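You operate a simulated robot arm through the tools that you are given. There is no shell and no other tool. Be economical: measure what you need, move in short steps, check, and stop when the job is done.

You run a simulated robot arm. Do the job below in one go: nothing can be reset, and whatever is moved stays where it is left.

TASK
Latch the blue coupling, then feed port 1 with air at 4 bar.
Fine: selector first, then the red main handle, the black pressure knob and the green port handle.

The check looks at the end state, three seconds after you hand in, the way a careful person would. Anything else that was tipped, shoved, dropped, spilled or broken makes it a failure.

THE ROBOT
A 7-joint arm with a two-finger parallel gripper, fixed in place. Base frame: the origin is at the foot of the arm, x ahead of it, y to its left, z up; the work surface is at about z = 0.861. Readings come in m, rad, newtons and seconds.
With the tool pointing down near the work surface it reaches from about 0.24 to 0.68 m from the base axis. Its first joint turns from -1.152 to 1.152 rad. Payload 2.4 kg.
The TCP is the grasp point between the finger pads, 0.03 m short of the fingertips. In the tool frame z runs along the fingers and y along their closing line. Largest opening 0.094 m; finger width 0.028, thickness 0.01; the body of the gripper, 0.05 by 0.096 m, starts 0.055 m behind the TCP.
Orientation is told as [roll, pitch, yaw] about the base's x, y, z axes, in that order, counted from this pose: with the fingers straight down and closing along the base's y, the tool's x points along the base's -x, its y along +y and its z along -z.

THE INTERFACE
- The arm moves only by the tool servo_tool. Its argument "rows" is one flat list of numbers, 6 for each row, row after row: the shift along the tool's x, y, z in units of 40 mm (1.0 is 40 mm), then the turn, a rotation vector about the tool's x, y, z in units of 4 degrees (1.0 is 4 degrees). In form: [x, y, z, ax, ay, az, x, y, z, ax, ay, az, ...]. A call has 1 to 12 rows; each row shifts and turns the commanded pose from where the row before left it, along the tool's axes as they then stand. "jaw" is the finger opening in m, from 0 to 0.094, set as the call begins (left out, the last holds). A call with a number of a shift or a turn outside -1 to 1 is refused whole. Each row takes 0.2 s and may step no farther than 0.05 m and 0.15 rad from the row before; otherwise, or with a gripper value out of range, the whole call is refused. Where a pose cannot be reached the arm comes as near as it can. A force on the tool above 70 N (or 10 N above the force at the start of the call, whichever is more), or a blocked arm, ends the call early, and 0.2 s more pass. Each finger travels about 0.153 m/s and halts on what it meets, pressing with about 23 N; the grip force reading is that of the motor and also rises with nothing between the fingers. The clock runs only during rows and for 0.2 s after the last one: add rows that do not move to give the fingers time. It gives the time, the measured TCP pose, the force on the tool (base axes), the opening and the grip force at its end, in the units of the frame above (readings bear some noise), with the torque about the TCP (base axes, N m) and any sound that the robot's microphone picked up.
- Cameras (640 x 400 px; columns grow to the right, rows downward): "scene" is fixed at [0.0308, 0.4711, 1.4334]; the picture's right is [-0.80, -0.60, 0.00], its down [-0.40, 0.53, -0.75] and it looks along [0.45, -0.60, -0.67] (base axes); focal length 291 px, centre (320, 200). "wrist" rides on the gripper at [0.076, 0.014, -0.102] in the tool frame; the picture's right is [-0.18, 0.98, 0.00], its down [-0.75, -0.14, -0.64] and it looks along [-0.63, -0.12, 0.77] (tool axes); focal length 243 px, centre (320, 200). There is no depth. A picture from a camera that has moved, and an enlarged one, comes with that camera's place and axes in the base frame and with its lens.
- capture(camera): a new picture of that camera. The clock stands still meanwhile.
- inspect(camera, box): a new picture of the part [left, top, right, bottom] of that camera's present view, enlarged. The clock stands still meanwhile.
- hand_in(): hands the job in; it is judged then, once.

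Work in short steps. Places have to be worked out from the pictures, the camera data and where the tool is seen: move nearer, look again, correct. Check each grasp and each placing, and mend what went wrong. You have 120 turns and 64 pictures in all, those below and enlarged ones among them. Open the gripper and draw the arm clear of the work before you hand the job in, unless the task says otherwise; then end with one line.

The tools are called after ">>>" as name(argument=value, ...) on one line, values as JSON. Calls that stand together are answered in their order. servo_tool: Moves the arm, as the interface text tells. Its arguments: {"type":"object","properties":{"rows":{"type":"array","items":{"type":"number"}},"jaw":{"type":"number"}},"required":["rows"]} The other tools are called the same way: capture (camera) takes a picture; inspect (camera, box) takes an enlarged picture of a part of a camera's view; hand_in () hands the job in.

At the start:

```text
time: 0.0
tcp_pos: [0.3684, 0.0258, 1.1761]
tcp_rot: [0.0, 0.0, 0.002]
wrist_force: [0.4, 0.3, -0.3]
ft_torque: [-0.02, -0.01, 0.0]
grip_width: 0.094
finger_force: 0.0
```

scene: 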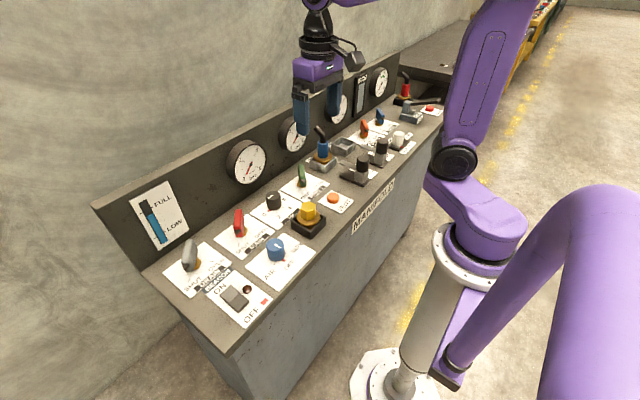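
wrist: 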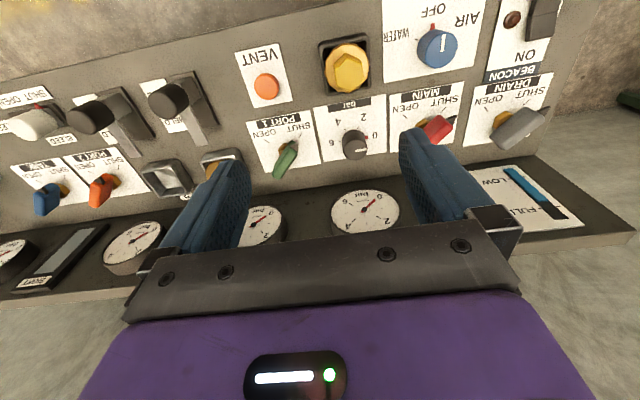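

I start by enlarging the panel regions to read labels and the state of each control.

>>> inspect(camera="scene", box=[150, 170, 350, 330])

>>> inspect(camera="scene", box=[290, 60, 450, 200])

>>> inspect(camera="wrist", box=[230, 0, 560, 250])

```text
2.50 times, centred on (250, 250) of scene
camera zoom: at [0.0308, 0.4711, 1.4334], right [-0.8, -0.6, 0.0], down [-0.4, 0.53, -0.75], along [0.45, -0.6, -0.67], focal length 727 px, centre (495, 75)
```

zoom: 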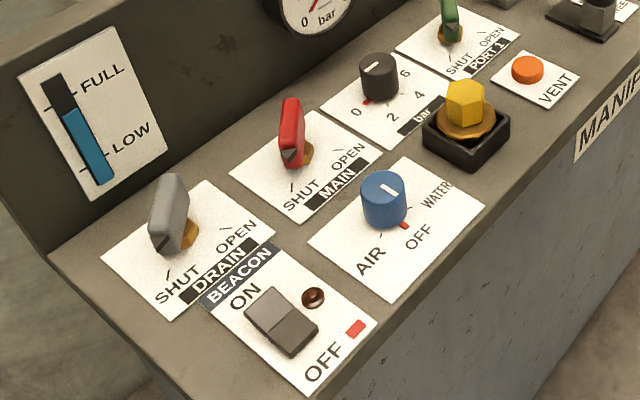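

```text
2.86 times, centred on (370, 130) of scene
camera zoom: at [0.0308, 0.4711, 1.4334], right [-0.8, -0.6, 0.0], down [-0.4, 0.53, -0.75], along [0.45, -0.6, -0.67], focal length 830 px, centre (177, 400)
```

zoom: 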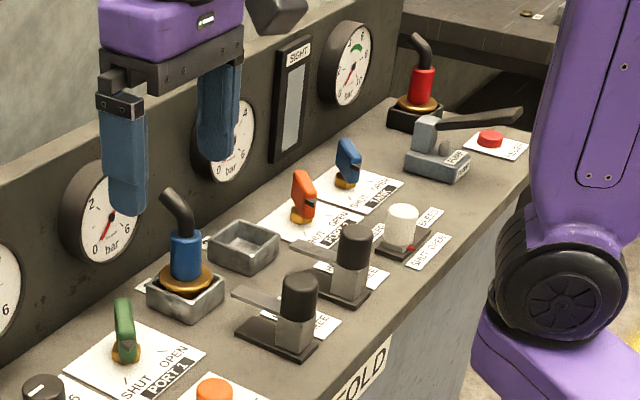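

```text
1.60 times, centred on (395, 125) of wrist
camera zoom: at [0.2918, 0.039, 1.2786], right [0.18, 0.98, 0.0], down [0.75, -0.14, 0.64], along [0.63, -0.12, -0.77], focal length 388 px, centre (200, 320)
```

zoom: 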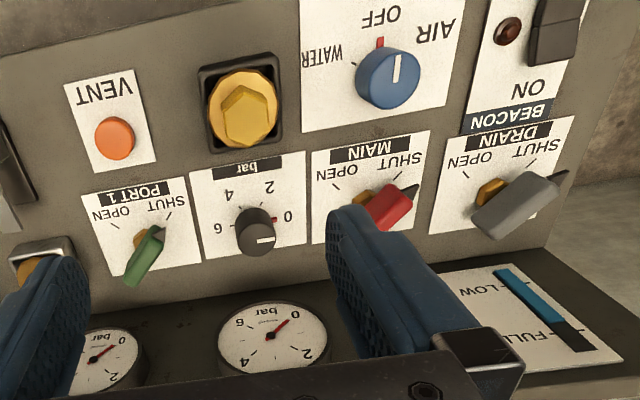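

The blue coupling sits roughly at (0.53, -0.20) and the selector knob at (0.376, 0.18). I move the wrist camera near the coupling to understand its latch.

>>> servo_tool(rows=[-0.21, -0.86, 0.5, 0, 0, 0, -0.21, -0.86, 0.5, 0, 0, 0, -0.21, -0.86, 0.5, 0, 0, 0, -0.21, -0.86, 0.5, 0, 0, 0, -0.21, -0.86, 0.5, 0, 0, 0, -0.21, -0.86, 0.5, 0, 0, 0])

>>> capture(camera="wrist")

>>> inspect(camera="wrist", box=[240, 30, 560, 230])

```text
time: 1.4
tcp_pos: [0.4192, -0.1807, 1.0558]
tcp_rot: [0.001, 0.0, 0.002]
wrist_force: [0.6, -0.6, -0.1]
ft_torque: [-0.01, -0.01, 0.02]
grip_width: 0.0943
finger_force: 0.0
```

```text
58 pictures are left
camera wrist: at [0.3426, -0.1678, 1.1585], right [0.18, 0.98, 0.0], down [0.75, -0.14, 0.64], along [0.63, -0.12, -0.77], focal length 243 px, centre (320, 200)
```

wrist: 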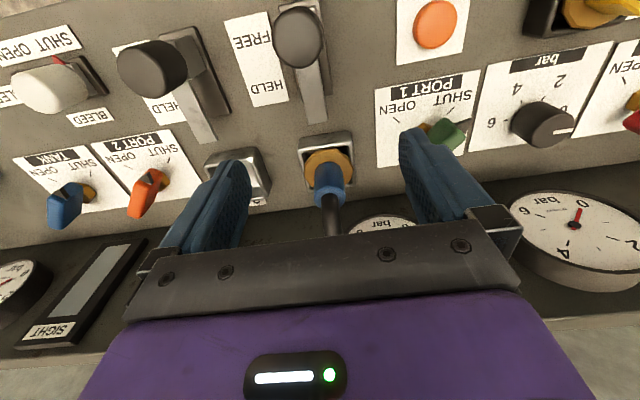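

```text
2.00 times, centred on (400, 130) of wrist
camera zoom: at [0.3426, -0.1678, 1.1585], right [0.18, 0.98, 0.0], down [0.75, -0.14, 0.64], along [0.63, -0.12, -0.77], focal length 485 px, centre (160, 340)
```

zoom: 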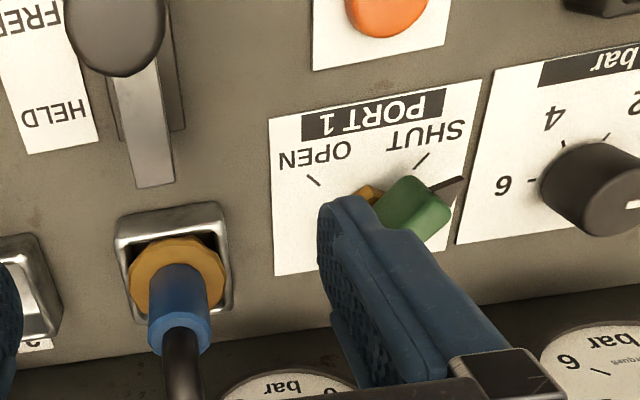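

The coupling seems held by a sliding bolt (FREE/HELD) with a black knob. I zoom in on it from both cameras.

>>> inspect(camera="scene", box=[300, 120, 400, 190])

>>> inspect(camera="wrist", box=[180, 0, 360, 112])

```text
5.71 times, centred on (350, 155) of scene
camera zoom: at [0.0308, 0.4711, 1.4334], right [-0.8, -0.6, 0.0], down [-0.4, 0.53, -0.75], along [0.45, -0.6, -0.67], focal length 1661 px, centre (149, 457)
```

zoom: 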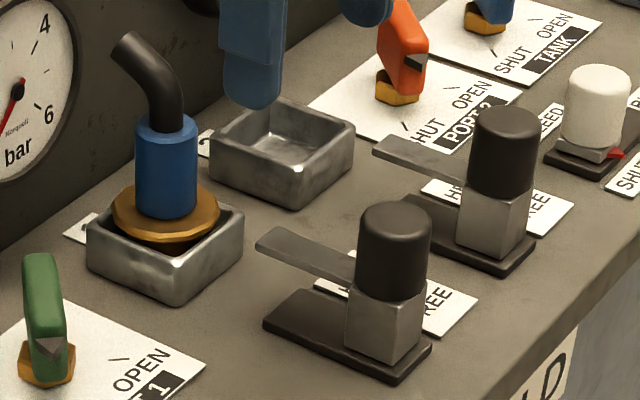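

```text
3.56 times, centred on (270, 56) of wrist
camera zoom: at [0.3426, -0.1678, 1.1585], right [0.18, 0.98, 0.0], down [0.75, -0.14, 0.64], along [0.63, -0.12, -0.77], focal length 863 px, centre (498, 712)
```

zoom: 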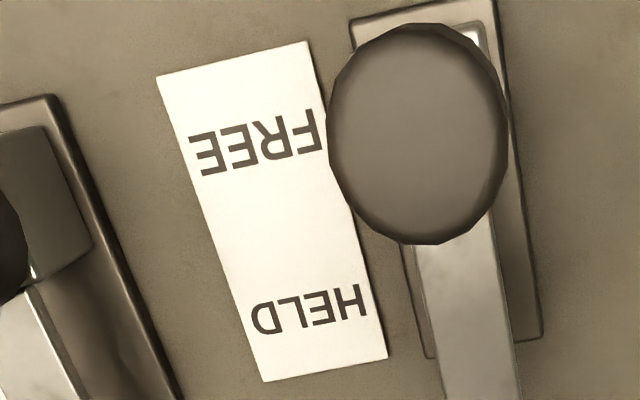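

Triangulated: knob top ≈ (0.364, -0.189, 0.945), tongue tip ≈ (0.44, -0.19, 0.905), flange ≈ (0.51, -0.188, 0.898). I need to know if the coupling is fully seated under the tongue; compare with the red one.

>>> inspect(camera="scene", box=[380, 65, 450, 135])

>>> inspect(camera="wrist", box=[270, 115, 390, 235])

```text
5.71 times, centred on (415, 100) of scene
camera zoom: at [0.0308, 0.4711, 1.4334], right [-0.8, -0.6, 0.0], down [-0.4, 0.53, -0.75], along [0.45, -0.6, -0.67], focal length 1661 px, centre (-223, 771)
```

zoom: 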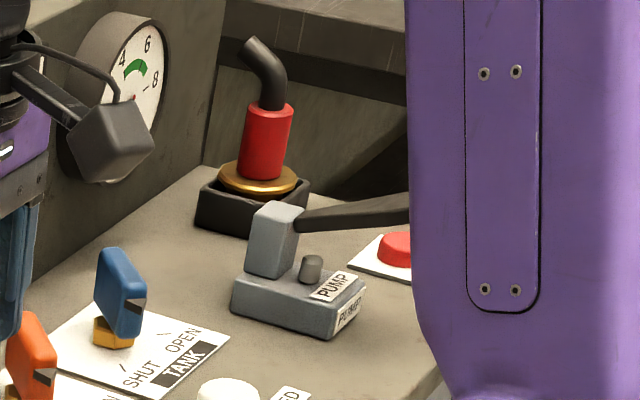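

```text
3.33 times, centred on (330, 175) of wrist
camera zoom: at [0.3426, -0.1678, 1.1585], right [0.18, 0.98, 0.0], down [0.75, -0.14, 0.64], along [0.63, -0.12, -0.77], focal length 809 px, centre (287, 283)
```

zoom: 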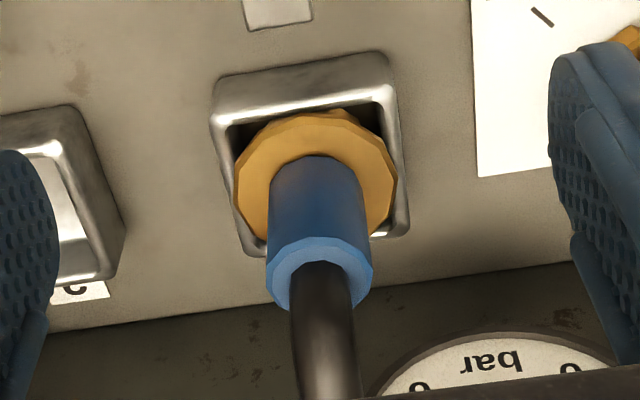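

It looks seated like the red one, and the tongue rides just above the flange. I move above the latch knob with a reduced opening and check alignment.

>>> servo_tool(rows=[0.7, -0.1, 0.6, 0, 0, 0, 0.7, -0.1, 0.65, 0, 0, 0, 0, 0, 0, 0, 0, 0], jaw=0.065)

>>> capture(camera="wrist")

>>> inspect(camera="scene", box=[300, 80, 440, 200])

```text
time: 2.2
tcp_pos: [0.3621, -0.1889, 1.0056]
tcp_rot: [0.0, -0.001, 0.002]
wrist_force: [-0.7, 0.7, 0.6]
ft_torque: [-0.02, -0.01, -0.01]
grip_width: 0.0649
finger_force: 0.0
```

```text
52 pictures are left
camera wrist: at [0.2865, -0.1751, 1.1085], right [0.18, 0.98, 0.0], down [0.75, -0.14, 0.64], along [0.63, -0.12, -0.77], focal length 243 px, centre (320, 200)
```

wrist: 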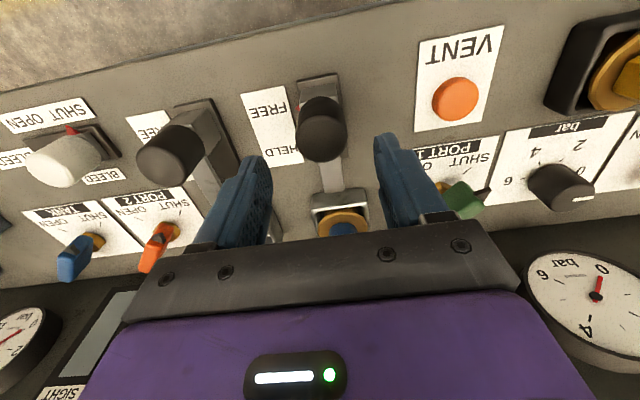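

```text
3.33 times, centred on (370, 140) of scene
camera zoom: at [0.0308, 0.4711, 1.4334], right [-0.8, -0.6, 0.0], down [-0.4, 0.53, -0.75], along [0.45, -0.6, -0.67], focal length 969 px, centre (153, 400)
```

zoom: 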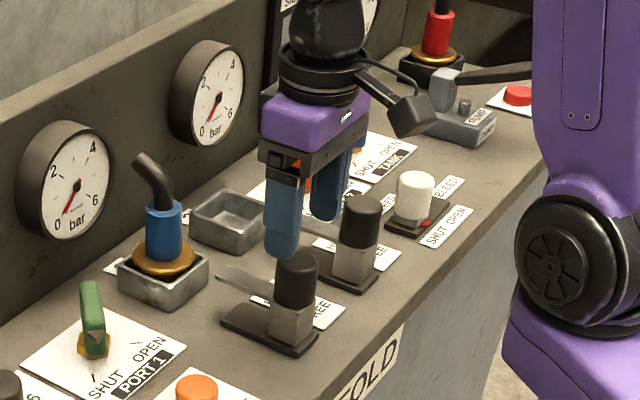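

Fresh view confirms the knob at (0.363, -0.188). Descend to z≈0.943 straddling the knob and close.

>>> servo_tool(rows=[0, 0, 0.52, 0, 0, 0, 0, 0, 0.52, 0, 0, 0, 0, 0, 0.52, 0, 0, 0])

>>> servo_tool(rows=[0, 0, 0, 0, 0, 0, 0, 0, 0, 0, 0, 0], jaw=0.015)

>>> inspect(camera="scene", box=[300, 80, 440, 200])

```text
time: 3.0
tcp_pos: [0.3617, -0.1885, 0.9435]
tcp_rot: [0.001, 0.0, 0.001]
wrist_force: [0.2, 0.2, 0.0]
ft_torque: [-0.02, 0.01, -0.02]
grip_width: 0.0649
finger_force: 0.0
```

```text
time: 3.6
tcp_pos: [0.3625, -0.1882, 0.9433]
tcp_rot: [0.003, 0.001, 0.001]
wrist_force: [0.1, 11.2, -5.4]
ft_torque: [-0.72, -0.52, -0.06]
grip_width: 0.0376
finger_force: 44.6
```

```text
3.33 times, centred on (370, 140) of scene
camera zoom: at [0.0309, 0.4714, 1.4333], right [-0.8, -0.6, 0.0], down [-0.4, 0.53, -0.75], along [0.45, -0.6, -0.67], focal length 969 px, centre (153, 400)
```

zoom: 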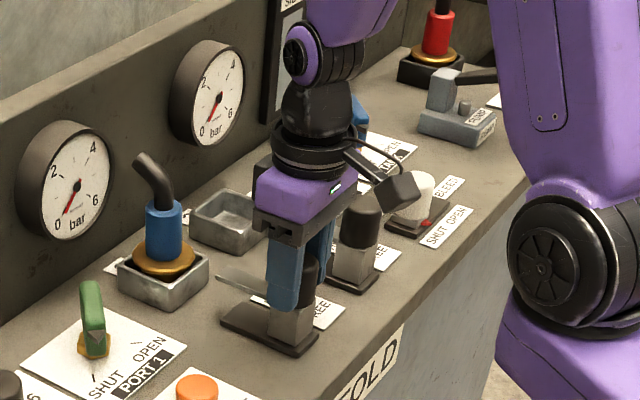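

Gripped (0.0376 m wide) with a small sideways bias. I shift 1.5 mm in +y and begin sliding toward HELD (+x).

>>> servo_tool(rows=[0, 0.04, 0, 0, 0, 0, -0.15, 0, 0, 0, 0, 0, -0.15, 0, 0, 0, 0, 0, -0.15, 0, 0, 0, 0, 0])

```text
time: 4.6
tcp_pos: [0.3809, -0.188, 0.9429]
tcp_rot: [-0.001, 0.002, 0.0]
wrist_force: [-0.8, -4.0, -22.9]
ft_torque: [-0.92, 0.14, 0.27]
grip_width: 0.0377
finger_force: 44.8
```

It is sliding with small forces in x; continue.

>>> servo_tool(rows=[-0.15, 0, 0, 0, 0, 0, -0.15, 0, 0, 0, 0, 0, -0.15, 0, 0, 0, 0, 0])

>>> inspect(camera="scene", box=[300, 80, 440, 200])

```text
time: 5.4
tcp_pos: [0.3979, -0.1863, 0.9428]
tcp_rot: [0.001, 0.002, 0.0]
wrist_force: [0.5, -4.1, -27.6]
ft_torque: [-0.81, 0.28, 0.13]
grip_width: 0.0375
finger_force: 45.0
```

```text
3.33 times, centred on (370, 140) of scene
camera zoom: at [0.0312, 0.4708, 1.4334], right [-0.8, -0.6, 0.0], down [-0.4, 0.53, -0.75], along [0.45, -0.6, -0.67], focal length 969 px, centre (153, 400)
```

zoom: 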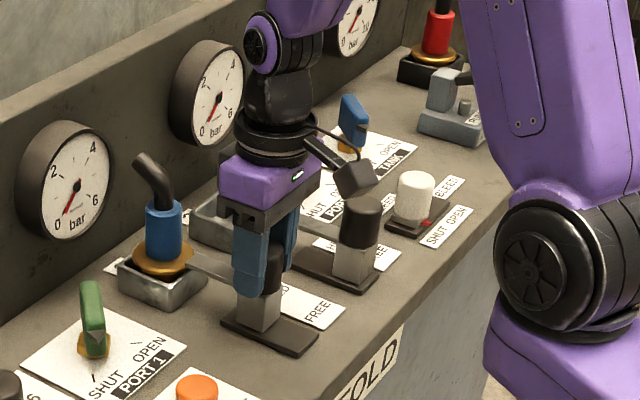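

The bolt moves with the knob and the tongue reaches over the flange. Continue in small steps to the end stop.

>>> servo_tool(rows=[-0.12, 0, 0, 0, 0, 0, -0.12, 0, 0, 0, 0, 0, -0.12, 0, 0, 0, 0, 0])

>>> inspect(camera="scene", box=[300, 80, 440, 200])

```text
time: 6.2
tcp_pos: [0.4082, -0.1875, 0.9427]
tcp_rot: [0.004, 0.011, -0.004]
wrist_force: [-32.5, -7.9, 2.5]
ft_torque: [-1.02, 0.23, -0.01]
grip_width: 0.0381
finger_force: 45.1
```

```text
3.33 times, centred on (370, 140) of scene
camera zoom: at [0.0299, 0.4709, 1.4335], right [-0.8, -0.6, 0.0], down [-0.4, 0.53, -0.75], along [0.45, -0.6, -0.67], focal length 969 px, centre (153, 400)
```

zoom: 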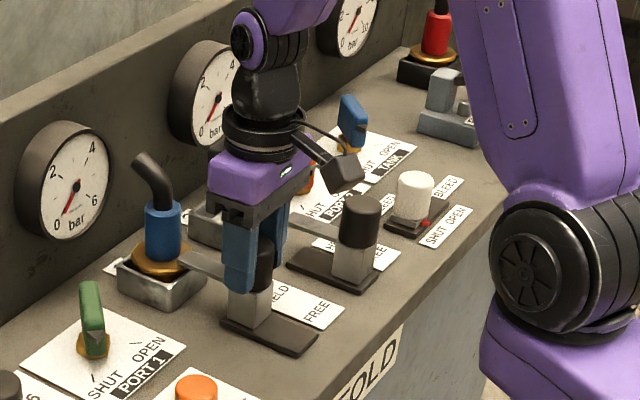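

End stop reached (-32 N in x, travel ≈46 mm). Release and rise straight up, then check.

>>> servo_tool(rows=[0.04, 0, 0, 0, 0, 0, 0, 0, 0, 0, 0, 0], jaw=0.065)

>>> servo_tool(rows=[0, 0, -0.8, 0, 0, 0, 0, 0, -0.9, 0, 0, 0, 0, 0, -1, 0, 0, 0])

>>> capture(camera="wrist")

>>> inspect(camera="scene", box=[300, 120, 400, 190])

```text
time: 6.8
tcp_pos: [0.412, -0.186, 0.9428]
tcp_rot: [0.0, -0.002, 0.002]
wrist_force: [1.2, -0.6, 0.2]
ft_torque: [-0.02, -0.04, 0.0]
grip_width: 0.0649
finger_force: 0.0
```

```text
time: 7.6
tcp_pos: [0.4107, -0.1882, 1.0518]
tcp_rot: [0.0, 0.0, 0.001]
wrist_force: [-0.1, 1.1, 0.4]
ft_torque: [0.05, 0.01, 0.0]
grip_width: 0.0646
finger_force: 0.0
```

```text
47 pictures are left
camera wrist: at [0.3352, -0.1747, 1.1544], right [0.18, 0.98, 0.0], down [0.75, -0.14, 0.64], along [0.63, -0.12, -0.77], focal length 243 px, centre (320, 200)
```

wrist: 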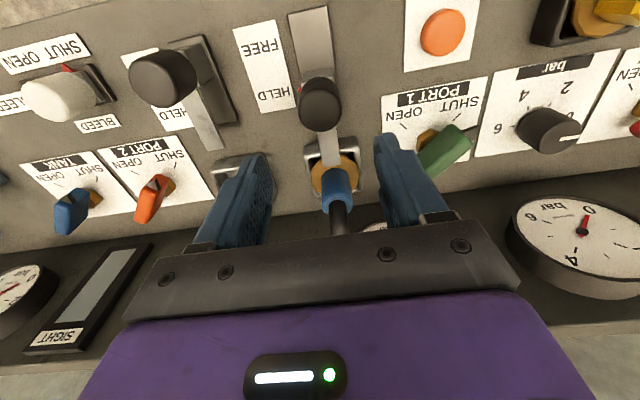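

```text
5.71 times, centred on (350, 155) of scene
camera zoom: at [0.0308, 0.4711, 1.4334], right [-0.8, -0.6, 0.0], down [-0.4, 0.53, -0.75], along [0.45, -0.6, -0.67], focal length 1661 px, centre (149, 457)
```

zoom: 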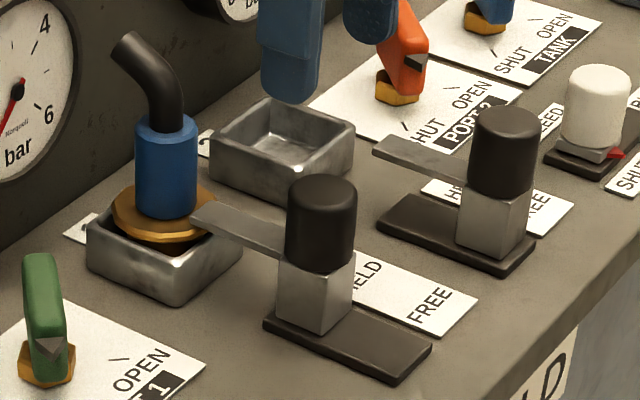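

The bolt reads HELD with the tongue over the flange. Now travel to the selector at about (0.376, 0.18) and look.

>>> servo_tool(rows=[0.09, 1, 0, 0, 0, 0, 0.09, 1, 0, 0, 0, 0, 0.09, 1, 0, 0, 0, 0, 0.09, 1, 0, 0, 0, 0, 0.09, 1, 0, 0, 0, 0, 0.09, 1, 0, 0, 0, 0, 0.09, 1, 0, 0, 0, 0, 0.09, 1, 0, 0, 0, 0, 0.09, 1, 0, 0, 0, 0])

>>> capture(camera="wrist")

>>> inspect(camera="scene", box=[210, 170, 330, 300])

```text
time: 9.6
tcp_pos: [0.3773, 0.1718, 1.0513]
tcp_rot: [0.0, 0.001, 0.0]
wrist_force: [0.2, -0.8, 0.1]
ft_torque: [-0.03, 0.04, -0.04]
grip_width: 0.0648
finger_force: 0.1
```

```text
45 pictures are left
camera wrist: at [0.302, 0.1857, 1.1535], right [0.18, 0.98, 0.0], down [0.75, -0.14, 0.64], along [0.63, -0.12, -0.77], focal length 243 px, centre (320, 200)
```

wrist: 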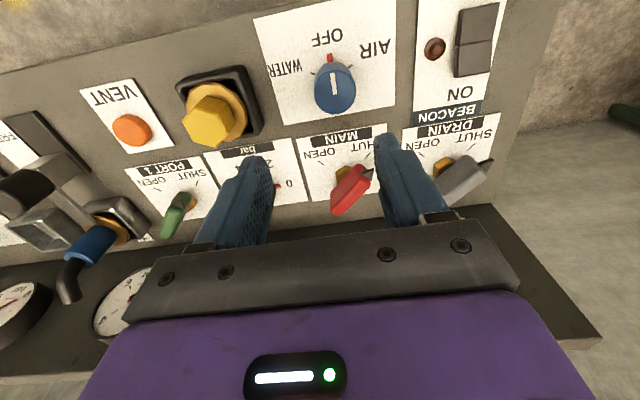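

```text
3.08 times, centred on (270, 235) of scene
camera zoom: at [0.0308, 0.4711, 1.4334], right [-0.8, -0.6, 0.0], down [-0.4, 0.53, -0.75], along [0.45, -0.6, -0.67], focal length 894 px, centre (474, 92)
```

zoom: 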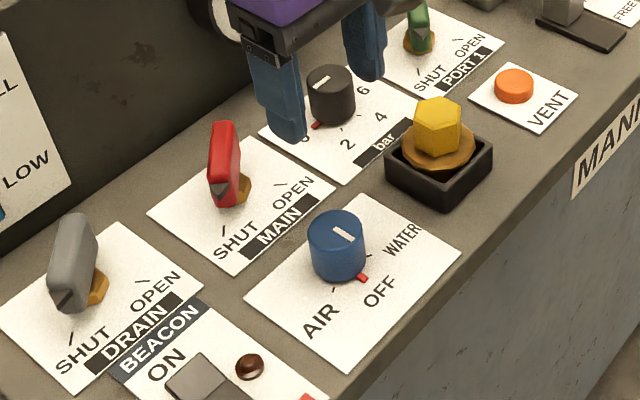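

Selector index points to OFF; zoom in for the detents' angles.

>>> inspect(camera="wrist", box=[250, 0, 410, 130])

>>> inspect(camera="scene", box=[240, 220, 320, 290])

```text
3.08 times, centred on (330, 65) of wrist
camera zoom: at [0.302, 0.1857, 1.1535], right [0.18, 0.98, 0.0], down [0.75, -0.14, 0.64], along [0.63, -0.12, -0.77], focal length 746 px, centre (289, 615)
```

zoom: 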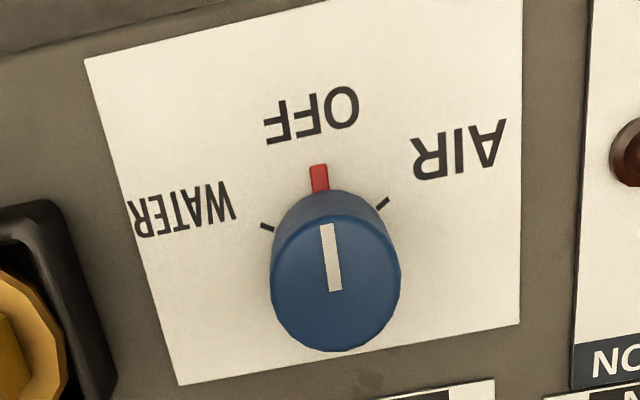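

```text
5.71 times, centred on (280, 255) of scene
camera zoom: at [0.0308, 0.4711, 1.4334], right [-0.8, -0.6, 0.0], down [-0.4, 0.53, -0.75], along [0.45, -0.6, -0.67], focal length 1661 px, centre (549, -114)
```

zoom: 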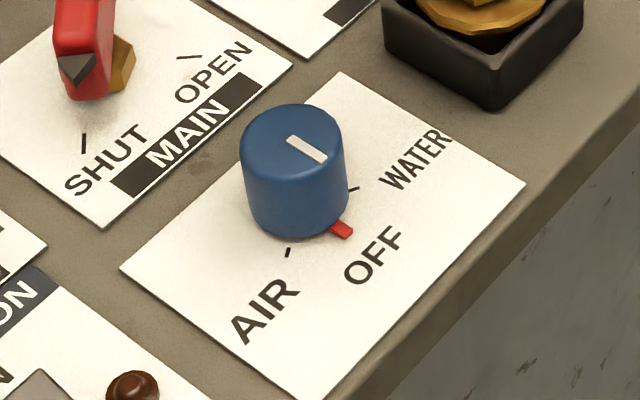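

Ticks computed: AIR tick is ~60° from OFF toward +y, selector centre ≈ (0.375, 0.187), top z≈0.90. I move above it and lower to 0.96 with a moderate opening, then check.

>>> servo_tool(rows=[0.05, 0.38, 0.4, 0, 0, 0, 0, 0, 0.9, 0, 0, 0, 0, 0, 0.95, 0, 0, 0], jaw=0.06)

>>> capture(camera="wrist")

>>> inspect(camera="scene", box=[210, 170, 330, 300])

```text
time: 10.4
tcp_pos: [0.3768, 0.1874, 0.9606]
tcp_rot: [0.0, -0.002, 0.001]
wrist_force: [0.3, -0.5, 0.0]
ft_torque: [0.02, -0.01, 0.03]
grip_width: 0.06
finger_force: 0.1
```

```text
41 pictures are left
camera wrist: at [0.3014, 0.2009, 1.0631], right [0.18, 0.98, 0.0], down [0.75, -0.14, 0.64], along [0.63, -0.12, -0.77], focal length 243 px, centre (320, 200)
```

wrist: 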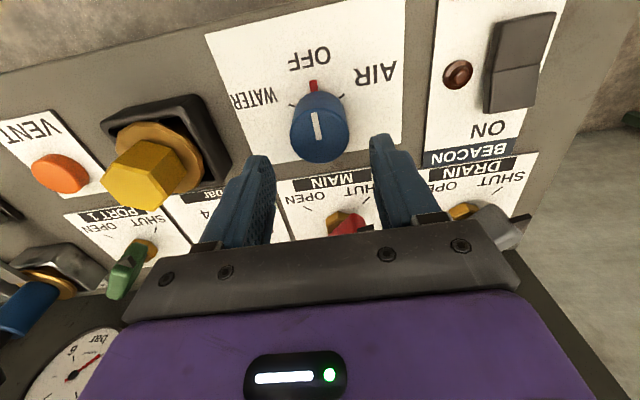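

```text
3.08 times, centred on (270, 235) of scene
camera zoom: at [0.0308, 0.4711, 1.4334], right [-0.8, -0.6, 0.0], down [-0.4, 0.53, -0.75], along [0.45, -0.6, -0.67], focal length 894 px, centre (474, 92)
```

zoom: 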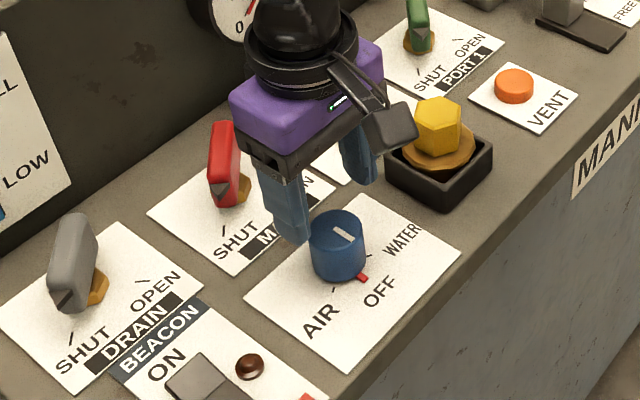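

Centre refined to (0.3725, 0.187). Lower to z≈0.90 and close.

>>> servo_tool(rows=[0.1, 0, 0.5, 0, 0, 0, 0, 0, 0.5, 0, 0, 0, 0, 0, 0.5, 0, 0, 0])

>>> servo_tool(rows=[0, 0, 0, 0, 0, 0, 0, 0, 0, 0, 0, 0], jaw=0.015)

```text
time: 11.2
tcp_pos: [0.3718, 0.1874, 0.901]
tcp_rot: [0.001, -0.001, 0.002]
wrist_force: [0.1, 0.0, -0.5]
ft_torque: [0.01, 0.0, 0.01]
grip_width: 0.0601
finger_force: 0.0
```

```text
time: 11.8
tcp_pos: [0.3715, 0.1881, 0.9013]
tcp_rot: [0.002, 0.001, 0.0]
wrist_force: [1.0, -2.0, -7.5]
ft_torque: [0.29, -0.54, 0.01]
grip_width: 0.042
finger_force: 44.3
```

Grip 0.042 m with little bias. Turn clockwise (from above) 32° first.

>>> servo_tool(rows=[0, 0, 0, 0, 0, 1, 0, 0, 0, 0, 0, 1, 0, 0, 0, 0, 0, 1, 0, 0, 0, 0, 0, 1, 0, 0, 0, 0, 0, 1, 0, 0, 0, 0, 0, 1, 0, 0, 0, 0, 0, 1, 0, 0, 0, 0, 0, 1])

>>> inspect(camera="scene", box=[210, 170, 330, 300])

```text
time: 13.6
tcp_pos: [0.3726, 0.1892, 0.9025]
tcp_rot: [0.002, -0.003, -0.557]
wrist_force: [13.7, 6.0, -24.3]
ft_torque: [-0.19, 1.24, 0.02]
grip_width: 0.042
finger_force: 45.0
```

```text
3.08 times, centred on (270, 235) of scene
camera zoom: at [0.0315, 0.4714, 1.4332], right [-0.8, -0.6, 0.0], down [-0.4, 0.53, -0.75], along [0.45, -0.6, -0.67], focal length 894 px, centre (474, 92)
```

zoom: 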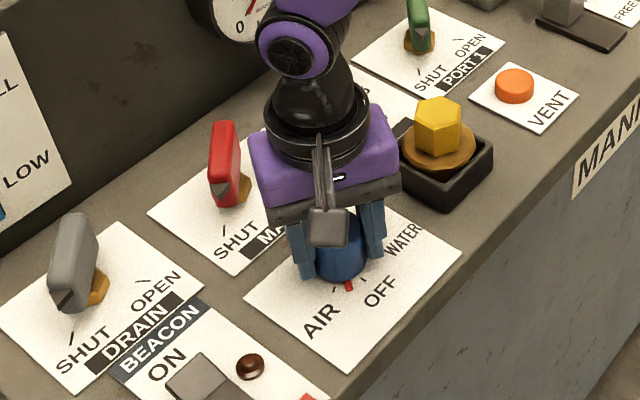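

The red pointer is turning with the knob toward AIR. Turn the remaining 28°.

>>> servo_tool(rows=[0, 0, 0, 0, 0, 1, 0, 0, 0, 0, 0, 1, 0, 0, 0, 0, 0, 1, 0, 0, 0, 0, 0, 1, 0, 0, 0, 0, 0, 1, 0, 0, 0, 0, 0, 1, 0, 0, 0, 0, 0, 1])

>>> inspect(camera="scene", box=[240, 220, 320, 290])

```text
time: 15.2
tcp_pos: [0.3741, 0.1893, 0.9014]
tcp_rot: [0.005, -0.002, -1.047]
wrist_force: [17.9, 20.1, -25.8]
ft_torque: [-0.43, 1.04, 0.08]
grip_width: 0.0418
finger_force: 44.7
```

```text
5.71 times, centred on (280, 255) of scene
camera zoom: at [0.0316, 0.4718, 1.4331], right [-0.8, -0.6, 0.0], down [-0.4, 0.53, -0.75], along [0.45, -0.6, -0.67], focal length 1661 px, centre (549, -114)
```

zoom: 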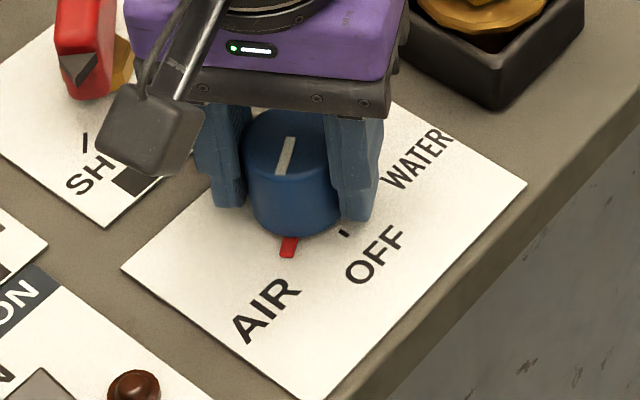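

Red pointer sits on the AIR tick. Release, rise, and turn back while rising.

>>> servo_tool(rows=[0, 0, 0, 0, 0, 0, 0, 0, 0, 0, 0, 0], jaw=0.07)

>>> servo_tool(rows=[0, 0, -0.8, 0, 0, 0, 0, 0, -1, 0, 0, 0, 0, 0, -1, 0, 0, 0, 0, 0, -1, 0, 0, 0])

>>> inspect(camera="scene", box=[180, 170, 320, 290])

```text
time: 15.8
tcp_pos: [0.3719, 0.1867, 0.9004]
tcp_rot: [-0.002, -0.001, -1.047]
wrist_force: [0.5, 0.6, 0.1]
ft_torque: [-0.01, 0.0, 0.01]
grip_width: 0.0701
finger_force: 0.2
```

```text
time: 16.8
tcp_pos: [0.3711, 0.1883, 1.054]
tcp_rot: [-0.001, 0.0, -1.046]
wrist_force: [-0.5, 0.2, 1.0]
ft_torque: [0.0, -0.03, 0.01]
grip_width: 0.0702
finger_force: 0.1
```

```text
3.33 times, centred on (250, 230) of scene
camera zoom: at [0.0308, 0.4711, 1.4334], right [-0.8, -0.6, 0.0], down [-0.4, 0.53, -0.75], along [0.45, -0.6, -0.67], focal length 969 px, centre (553, 100)
```

zoom: 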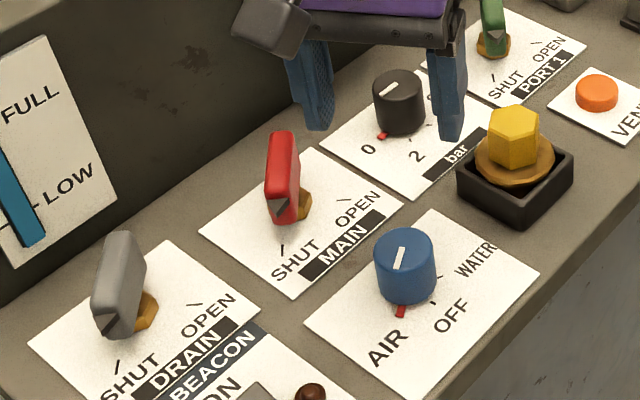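

Selector is on AIR. Now rotate the wrist back and position for a close view of the MAIN handle.

>>> servo_tool(rows=[0, 0, 0, 0, 0, -1, 0, 0, 0, 0, 0, -1, 0, 0, 0, 0, 0, -1, 0, 0, 0, 0, 0, -1, 0, 0, 0, 0, 0, -1, 0, 0, 0, 0, 0, -1, 0, 0, 0, 0, 0, -1, 0, 0, 0, 0, 0, -1, 0, 0, 0, 0, 0, -1, 0, 0, 0, 0, 0, -1, 0, 0, 0, 0, 0, -1, 0, 0, 0, 0, 0, -1], jaw=0.094)

>>> servo_tool(rows=[0, 0, 0, 0, 0, -1, 0, 0, 0, 0, 0, -1, 0, 0, 0, 0, 0, -1, -0.5, 0, 0.7, 0, 0, 0])

>>> capture(camera="wrist")

>>> inspect(camera="wrist", box=[240, 100, 400, 230])

```text
time: 19.4
tcp_pos: [0.3725, 0.1886, 1.0524]
tcp_rot: [0.0, -0.001, -0.208]
wrist_force: [-0.2, 0.4, 0.9]
ft_torque: [-0.01, -0.02, -0.02]
grip_width: 0.094
finger_force: 0.1
```

```text
time: 20.4
tcp_pos: [0.3917, 0.1869, 1.0244]
tcp_rot: [0.0, 0.001, 0.002]
wrist_force: [0.1, 0.3, -0.8]
ft_torque: [0.0, 0.02, 0.0]
grip_width: 0.0941
finger_force: 0.1
```

```text
36 pictures are left
camera wrist: at [0.3161, 0.2005, 1.1282], right [0.18, 0.98, 0.0], down [0.75, -0.14, 0.64], along [0.63, -0.12, -0.77], focal length 243 px, centre (320, 200)
```

wrist: 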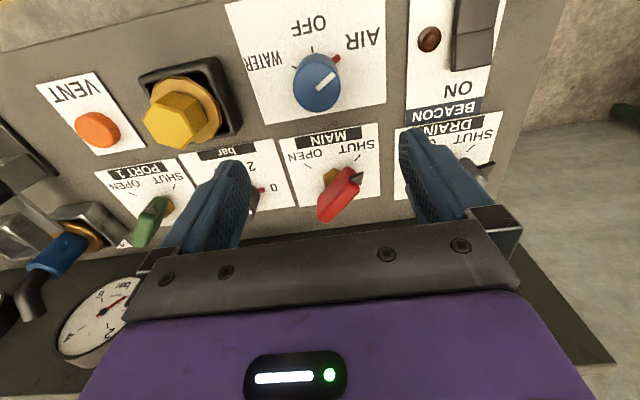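

```text
3.08 times, centred on (320, 165) of wrist
camera zoom: at [0.3161, 0.2005, 1.1282], right [0.18, 0.98, 0.0], down [0.75, -0.14, 0.64], along [0.63, -0.12, -0.77], focal length 746 px, centre (320, 308)
```

zoom: 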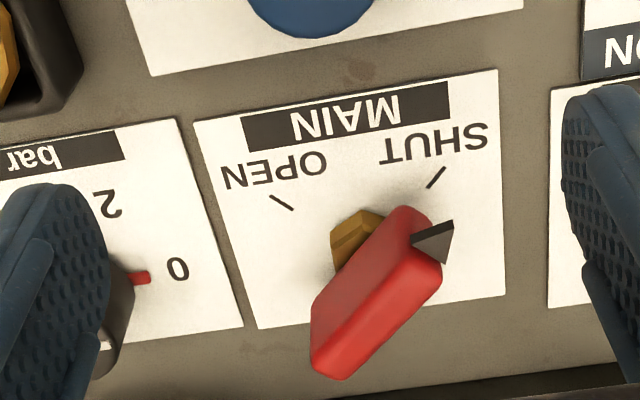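

MAIN handle: bar at ~45° pointing to SHUT, pivot near (0.50, 0.186), top z≈0.91. OPEN is 90° counter-clockwise from above. I move above it and yaw -45° to straddle the bar.

>>> servo_tool(rows=[-0.9, 0, 0, 0, 0, 0, -0.9, 0, 0, 0, 0, 0, -0.9, 0, 0, 0, 0, 0, 0, 0, 0, 0, 0, 1, 0, 0, 0, 0, 0, 1, 0, 0, 0, 0, 0, 1, 0, 0, 0, 0, 0, 1, 0, 0, 0, 0, 0, 1, 0, 0, 0, 0, 0, 1, 0, 0, 0, 0, 0, 1, 0, 0, 0, 0, 0, 1, 0, 0, 0, 0, 0, 1])

>>> servo_tool(rows=[0, 0, 0.5, 0, 0, 1, 0, 0, 0.5, 0, 0, 1, 0, 0, 0, 0, 0, 0.25], jaw=0.07)

>>> capture(camera="wrist")

>>> inspect(camera="scene", box=[180, 150, 320, 270])

```text
time: 23.0
tcp_pos: [0.5, 0.1882, 1.0255]
tcp_rot: [0.001, 0.001, -0.629]
wrist_force: [-0.2, 0.4, 1.7]
ft_torque: [0.02, -0.03, 0.01]
grip_width: 0.0941
finger_force: 0.0
```

```text
time: 23.8
tcp_pos: [0.5002, 0.1888, 0.9869]
tcp_rot: [-0.001, 0.001, -0.786]
wrist_force: [0.2, 0.3, 0.3]
ft_torque: [-0.02, -0.01, -0.01]
grip_width: 0.07
finger_force: 0.1
```

```text
34 pictures are left
camera wrist: at [0.4566, 0.2517, 1.0884], right [0.83, 0.56, 0.0], down [0.43, -0.63, 0.64], along [0.36, -0.53, -0.77], focal length 243 px, centre (320, 200)
```

wrist: 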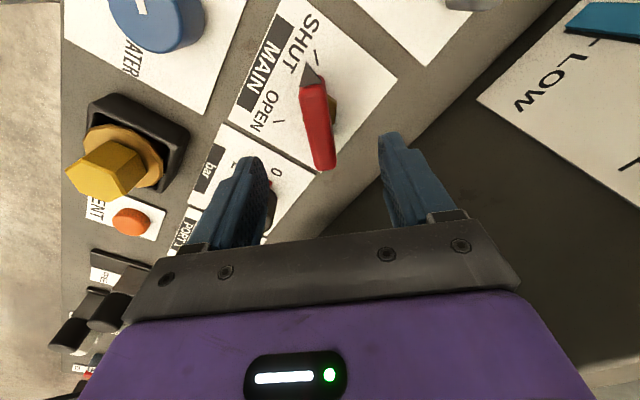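

```text
3.33 times, centred on (250, 210) of scene
camera zoom: at [0.0308, 0.4711, 1.4334], right [-0.8, -0.6, 0.0], down [-0.4, 0.53, -0.75], along [0.45, -0.6, -0.67], focal length 969 px, centre (553, 167)
```

zoom: 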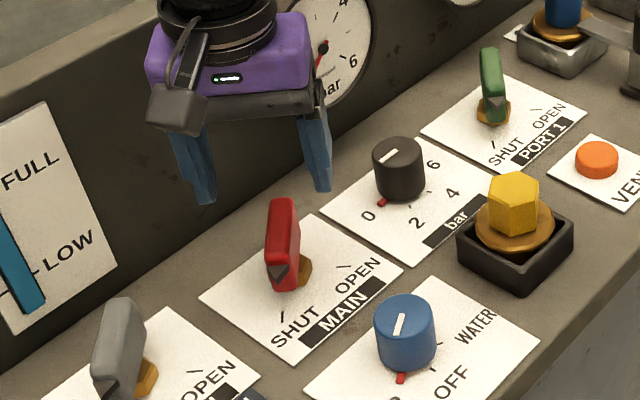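

Bar centre measured at (0.500, 0.187), aligned with the tool. Descend to z≈0.912 and close on the bar.

>>> servo_tool(rows=[0, 0, 0.62, 0, 0, 0, 0, -0.03, 0.62, 0, 0, 0, 0, 0, 0.62, 0, 0, 0], jaw=0.06)

>>> servo_tool(rows=[0, 0, 0, 0, 0, 0, 0, 0, 0, 0, 0, 0], jaw=0.008)

>>> inspect(camera="scene", box=[180, 150, 320, 270])

```text
time: 24.6
tcp_pos: [0.4987, 0.1874, 0.9106]
tcp_rot: [-0.001, -0.001, -0.783]
wrist_force: [-0.1, -0.1, 0.6]
ft_torque: [-0.05, -0.05, -0.02]
grip_width: 0.0601
finger_force: 0.1
```

```text
time: 25.2
tcp_pos: [0.5002, 0.1873, 0.9116]
tcp_rot: [0.002, 0.0, -0.785]
wrist_force: [3.7, 2.4, -6.5]
ft_torque: [-0.05, -0.21, 0.02]
grip_width: 0.0232
finger_force: 45.0
```

```text
3.33 times, centred on (250, 210) of scene
camera zoom: at [0.031, 0.4712, 1.4333], right [-0.8, -0.6, 0.0], down [-0.4, 0.53, -0.75], along [0.45, -0.6, -0.67], focal length 969 px, centre (553, 167)
```

zoom: 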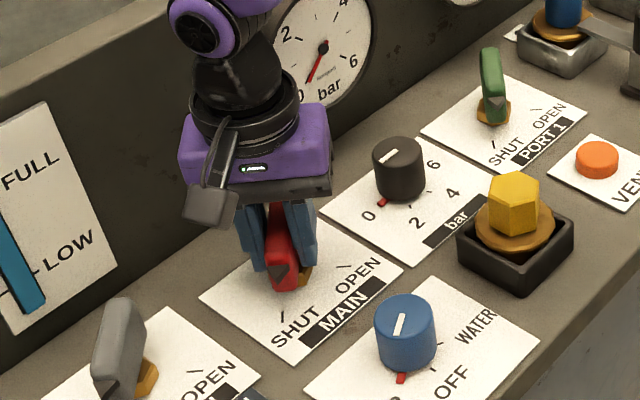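

Gripped (0.023 m). Turn counter-clockwise (tool -z) about 44° and check.

>>> servo_tool(rows=[0, 0, 0, 0, 0, -1, 0, 0, 0, 0, 0, -1, 0, 0, 0, 0, 0, -1, 0, 0, 0, 0, 0, -1, 0, 0, 0, 0, 0, -1, 0, 0, 0, 0, 0, -1, 0, 0, 0, 0, 0, -1, 0, 0, 0, 0, 0, -1, 0, 0, 0, 0, 0, -1, 0, 0, 0, 0, 0, -1, 0, 0, 0, 0, 0, -1])

>>> inspect(camera="scene", box=[180, 150, 320, 270])

```text
time: 27.6
tcp_pos: [0.5002, 0.188, 0.9117]
tcp_rot: [0.0, 0.0, -0.013]
wrist_force: [0.5, 4.3, 3.5]
ft_torque: [0.05, -0.38, 0.0]
grip_width: 0.0233
finger_force: 45.2
```

```text
3.33 times, centred on (250, 210) of scene
camera zoom: at [0.0308, 0.4712, 1.4333], right [-0.8, -0.6, 0.0], down [-0.4, 0.53, -0.75], along [0.45, -0.6, -0.67], focal length 969 px, centre (553, 167)
```

zoom: 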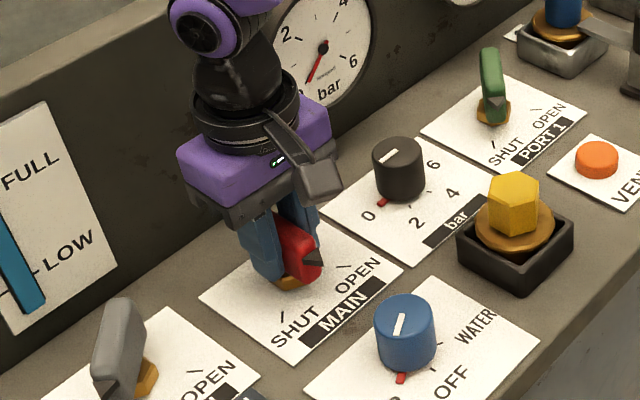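

Halfway with low forces. Turn the remaining ~46°.

>>> servo_tool(rows=[0, 0, 0, 0, 0, -1, 0, 0, 0, 0, 0, -1, 0, 0, 0, 0, 0, -1, 0, 0, 0, 0, 0, -1, 0, 0, 0, 0, 0, -1, 0, 0, 0, 0, 0, -1, 0, 0, 0, 0, 0, -1, 0, 0, 0, 0, 0, -1, 0, 0, 0, 0, 0, -1, 0, 0, 0, 0, 0, -1, 0, 0, 0, 0, 0, -1, 0, 0, 0, 0, 0, -0.5])

>>> inspect(camera="scene", box=[180, 150, 320, 270])

```text
time: 30.2
tcp_pos: [0.5003, 0.1881, 0.9105]
tcp_rot: [0.002, 0.0, 0.786]
wrist_force: [3.7, 2.0, 1.0]
ft_torque: [-0.43, 0.38, -0.04]
grip_width: 0.0234
finger_force: 45.4
```

```text
3.33 times, centred on (250, 210) of scene
camera zoom: at [0.0309, 0.4711, 1.4334], right [-0.8, -0.6, 0.0], down [-0.4, 0.53, -0.75], along [0.45, -0.6, -0.67], focal length 969 px, centre (553, 167)
```

zoom: 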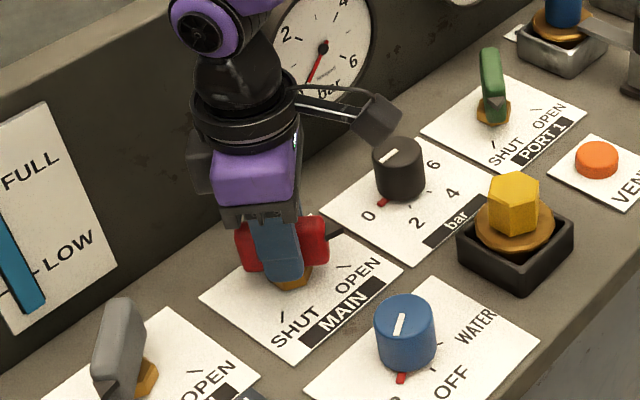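

At yaw +45° the pointer is over the OPEN tick. Release, rise and verify.

>>> servo_tool(rows=[0, 0, 0, 0, 0, 0, 0, 0, 0, 0, 0, 0], jaw=0.06)

>>> servo_tool(rows=[0, 0, -0.8, 0, 0, 0, 0, 0, -1, 0, 0, 0, 0, 0, -1, 0, 0, 0, 0, 0, 0, 0, 0, 1, 0, 0, 0, 0, 0, 1, 0, 0, 0, 0, 0, 1, 0, 0, 0, 0, 0, 1, 0, 0, 0, 0, 0, 1, 0, 0, 0, 0, 0, 1, 0, 0, 0, 0, 0, 1, 0, 0, 0, 0, 0, 1])

>>> servo_tool(rows=[0, 0, 0, 0, 0, 1, 0, 0, 0, 0, 0, 1, 0, 0, 0, 0, 0, 1, 0, 0, 0, 0, 0, 0.25, 0.7, -0.7, 0, 0, 0, 0, 0.7, -0.7, 0, 0, 0, 0, 0.7, -0.7, 0, 0, 0, 0])

>>> capture(camera="wrist")

>>> inspect(camera="scene", box=[200, 160, 340, 280])

```text
time: 30.8
tcp_pos: [0.4992, 0.189, 0.9103]
tcp_rot: [0.001, -0.001, 0.788]
wrist_force: [1.1, -0.3, 1.3]
ft_torque: [0.02, -0.01, 0.02]
grip_width: 0.0604
finger_force: 0.0
```

```text
time: 33.2
tcp_pos: [0.4991, 0.1873, 1.0227]
tcp_rot: [0.001, -0.001, 0.227]
wrist_force: [0.5, -1.3, -0.5]
ft_torque: [-0.01, 0.04, -0.03]
grip_width: 0.0599
finger_force: 0.0
```

```text
time: 34.8
tcp_pos: [0.4162, 0.1021, 1.0225]
tcp_rot: [0.0, 0.0, 0.001]
wrist_force: [-0.1, -0.3, -0.2]
ft_torque: [0.01, 0.01, 0.01]
grip_width: 0.0599
finger_force: 0.1
```

```text
29 pictures are left
camera wrist: at [0.3394, 0.1158, 1.1255], right [0.18, 0.98, 0.0], down [0.75, -0.14, 0.64], along [0.63, -0.12, -0.77], focal length 243 px, centre (320, 200)
```

wrist: 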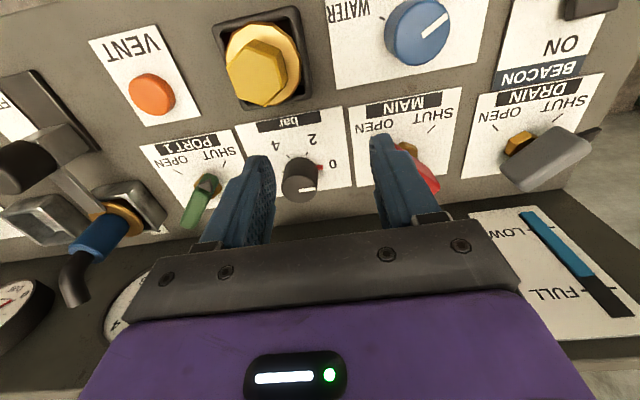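

```text
3.33 times, centred on (270, 220) of scene
camera zoom: at [0.0308, 0.4711, 1.4334], right [-0.8, -0.6, 0.0], down [-0.4, 0.53, -0.75], along [0.45, -0.6, -0.67], focal length 969 px, centre (487, 133)
```

zoom: 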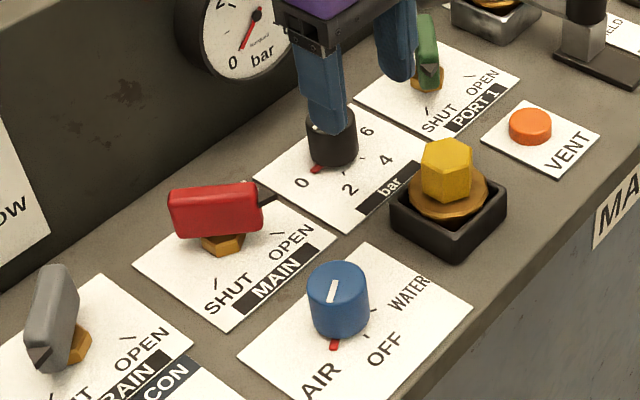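

MAIN is at OPEN. Now zoom on the pressure knob's scale.

>>> inspect(camera="wrist", box=[235, 100, 355, 220])

```text
3.33 times, centred on (295, 160) of wrist
camera zoom: at [0.3394, 0.1158, 1.1255], right [0.18, 0.98, 0.0], down [0.75, -0.14, 0.64], along [0.63, -0.12, -0.77], focal length 809 px, centre (403, 333)
```

zoom: 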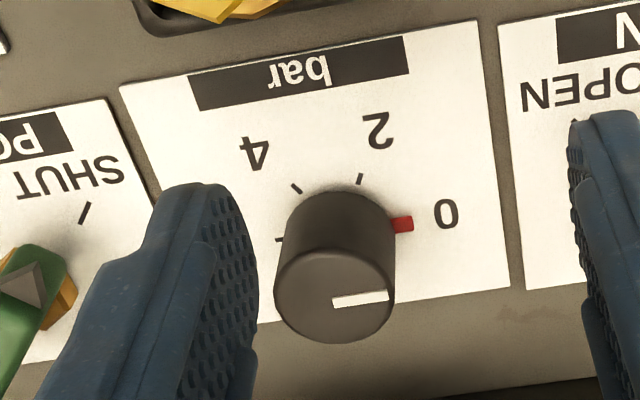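

Scale: 0 at +y side, 60° per 2 bar, so 4 bar is 120° counter-clockwise; centre ≈ (0.503, 0.0605). I go above it and pre-yaw -60°.

>>> servo_tool(rows=[-0.725, -0.346, 0, 0, 0, 0, -0.725, -0.346, 0, 0, 0, 0, -0.725, -0.346, 0, 0, 0, 0, 0, 0, 0, 0, 0, 1, 0, 0, 0, 0, 0, 1, 0, 0, 0, 0, 0, 1, 0, 0, 0, 0, 0, 1, 0, 0, 0, 0, 0, 1, 0, 0, 0, 0, 0, 1, 0, 0, 0, 0, 0, 1, 0, 0, 0, 0, 0, 1, 0, 0, 0, 0, 0, 1])

>>> servo_tool(rows=[0, 0, 0, 0, 0, 1, 0, 0, 0, 0, 0, 1, 0, 0, 0, 0, 0, 1, 0, 0, 0, 0, 0, 1, 0, 0, 0.6, 0, 0, 1, 0, 0, 0.6, 0, 0, 1])

>>> capture(camera="wrist")

>>> inspect(camera="scene", box=[220, 120, 360, 240])

```text
time: 37.4
tcp_pos: [0.5025, 0.0616, 1.0229]
tcp_rot: [-0.001, 0.002, -0.63]
wrist_force: [0.1, 0.3, 0.0]
ft_torque: [0.0, 0.0, 0.0]
grip_width: 0.0601
finger_force: 0.1
```

```text
time: 38.8
tcp_pos: [0.5025, 0.0625, 0.9752]
tcp_rot: [0.001, 0.0, -1.048]
wrist_force: [0.7, -0.2, -0.1]
ft_torque: [0.02, 0.0, -0.05]
grip_width: 0.06
finger_force: 0.0
```

```text
26 pictures are left
camera wrist: at [0.4774, 0.1342, 1.0773], right [0.94, 0.33, 0.0], down [0.25, -0.72, 0.64], along [0.21, -0.61, -0.77], focal length 243 px, centre (320, 200)
```

wrist: 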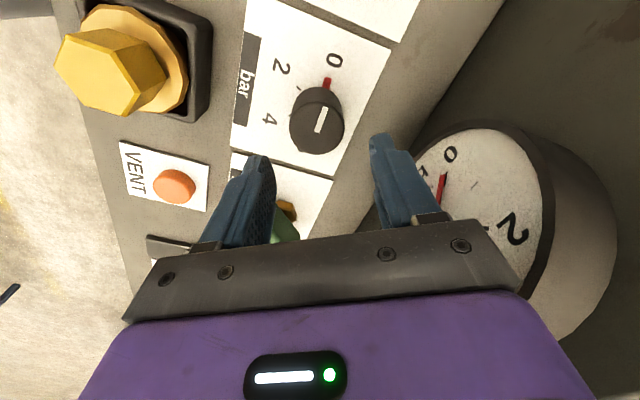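

```text
3.33 times, centred on (290, 180) of scene
camera zoom: at [0.0308, 0.4711, 1.4334], right [-0.8, -0.6, 0.0], down [-0.4, 0.53, -0.75], along [0.45, -0.6, -0.67], focal length 969 px, centre (420, 267)
```

zoom: 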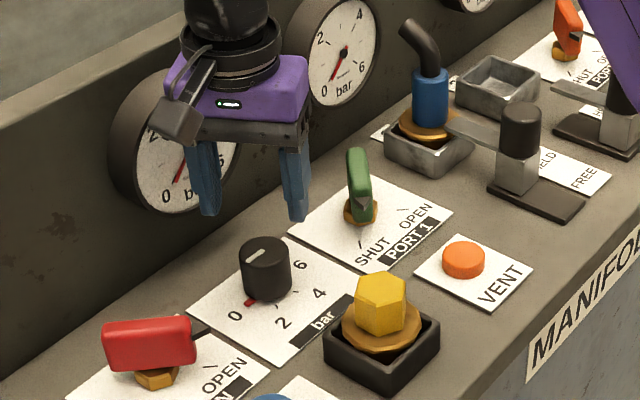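

Knob centre (0.502, 0.061). Small correction, lower to z≈0.902, and grip.

>>> servo_tool(rows=[-0.035, -0.04, 0.6, 0, 0, 0, 0, 0, 0.6, 0, 0, 0, 0, 0, 0.62, 0, 0, 0])

>>> servo_tool(rows=[0, 0, 0, 0, 0, 0, 0, 0, 0, 0, 0, 0], jaw=0.015)

>>> servo_tool(rows=[0, 0, 0, 0, 0, -1, 0, 0, 0, 0, 0, -1, 0, 0, 0, 0, 0, -1, 0, 0, 0, 0, 0, -1, 0, 0, 0, 0, 0, -1])

>>> inspect(camera="scene", box=[220, 120, 360, 240])

```text
time: 39.6
tcp_pos: [0.5025, 0.059, 0.9012]
tcp_rot: [0.0, -0.001, -1.046]
wrist_force: [-0.3, 0.1, -0.3]
ft_torque: [0.01, 0.01, 0.01]
grip_width: 0.0601
finger_force: 0.0
```

```text
time: 40.2
tcp_pos: [0.5014, 0.06, 0.9019]
tcp_rot: [-0.002, 0.001, -1.046]
wrist_force: [-3.3, -1.1, -2.0]
ft_torque: [-0.14, -0.4, 0.05]
grip_width: 0.0425
finger_force: 45.4
```

```text
time: 41.4
tcp_pos: [0.5034, 0.0614, 0.9017]
tcp_rot: [0.001, 0.0, -0.694]
wrist_force: [7.9, 3.7, -18.6]
ft_torque: [-0.07, 0.1, -0.04]
grip_width: 0.0425
finger_force: 45.4
```

```text
3.33 times, centred on (290, 180) of scene
camera zoom: at [0.0314, 0.4712, 1.4333], right [-0.8, -0.6, 0.0], down [-0.4, 0.53, -0.75], along [0.45, -0.6, -0.67], focal length 969 px, centre (420, 267)
```

zoom: 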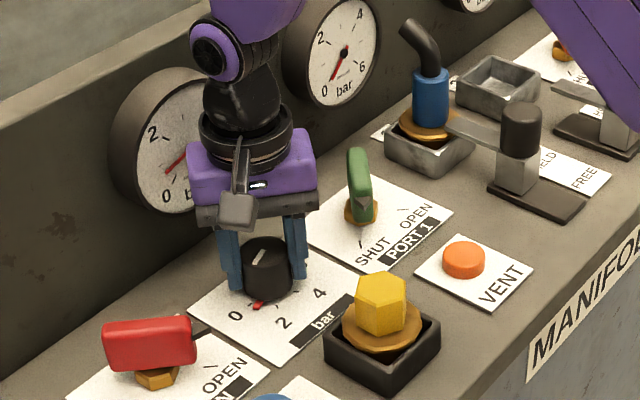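

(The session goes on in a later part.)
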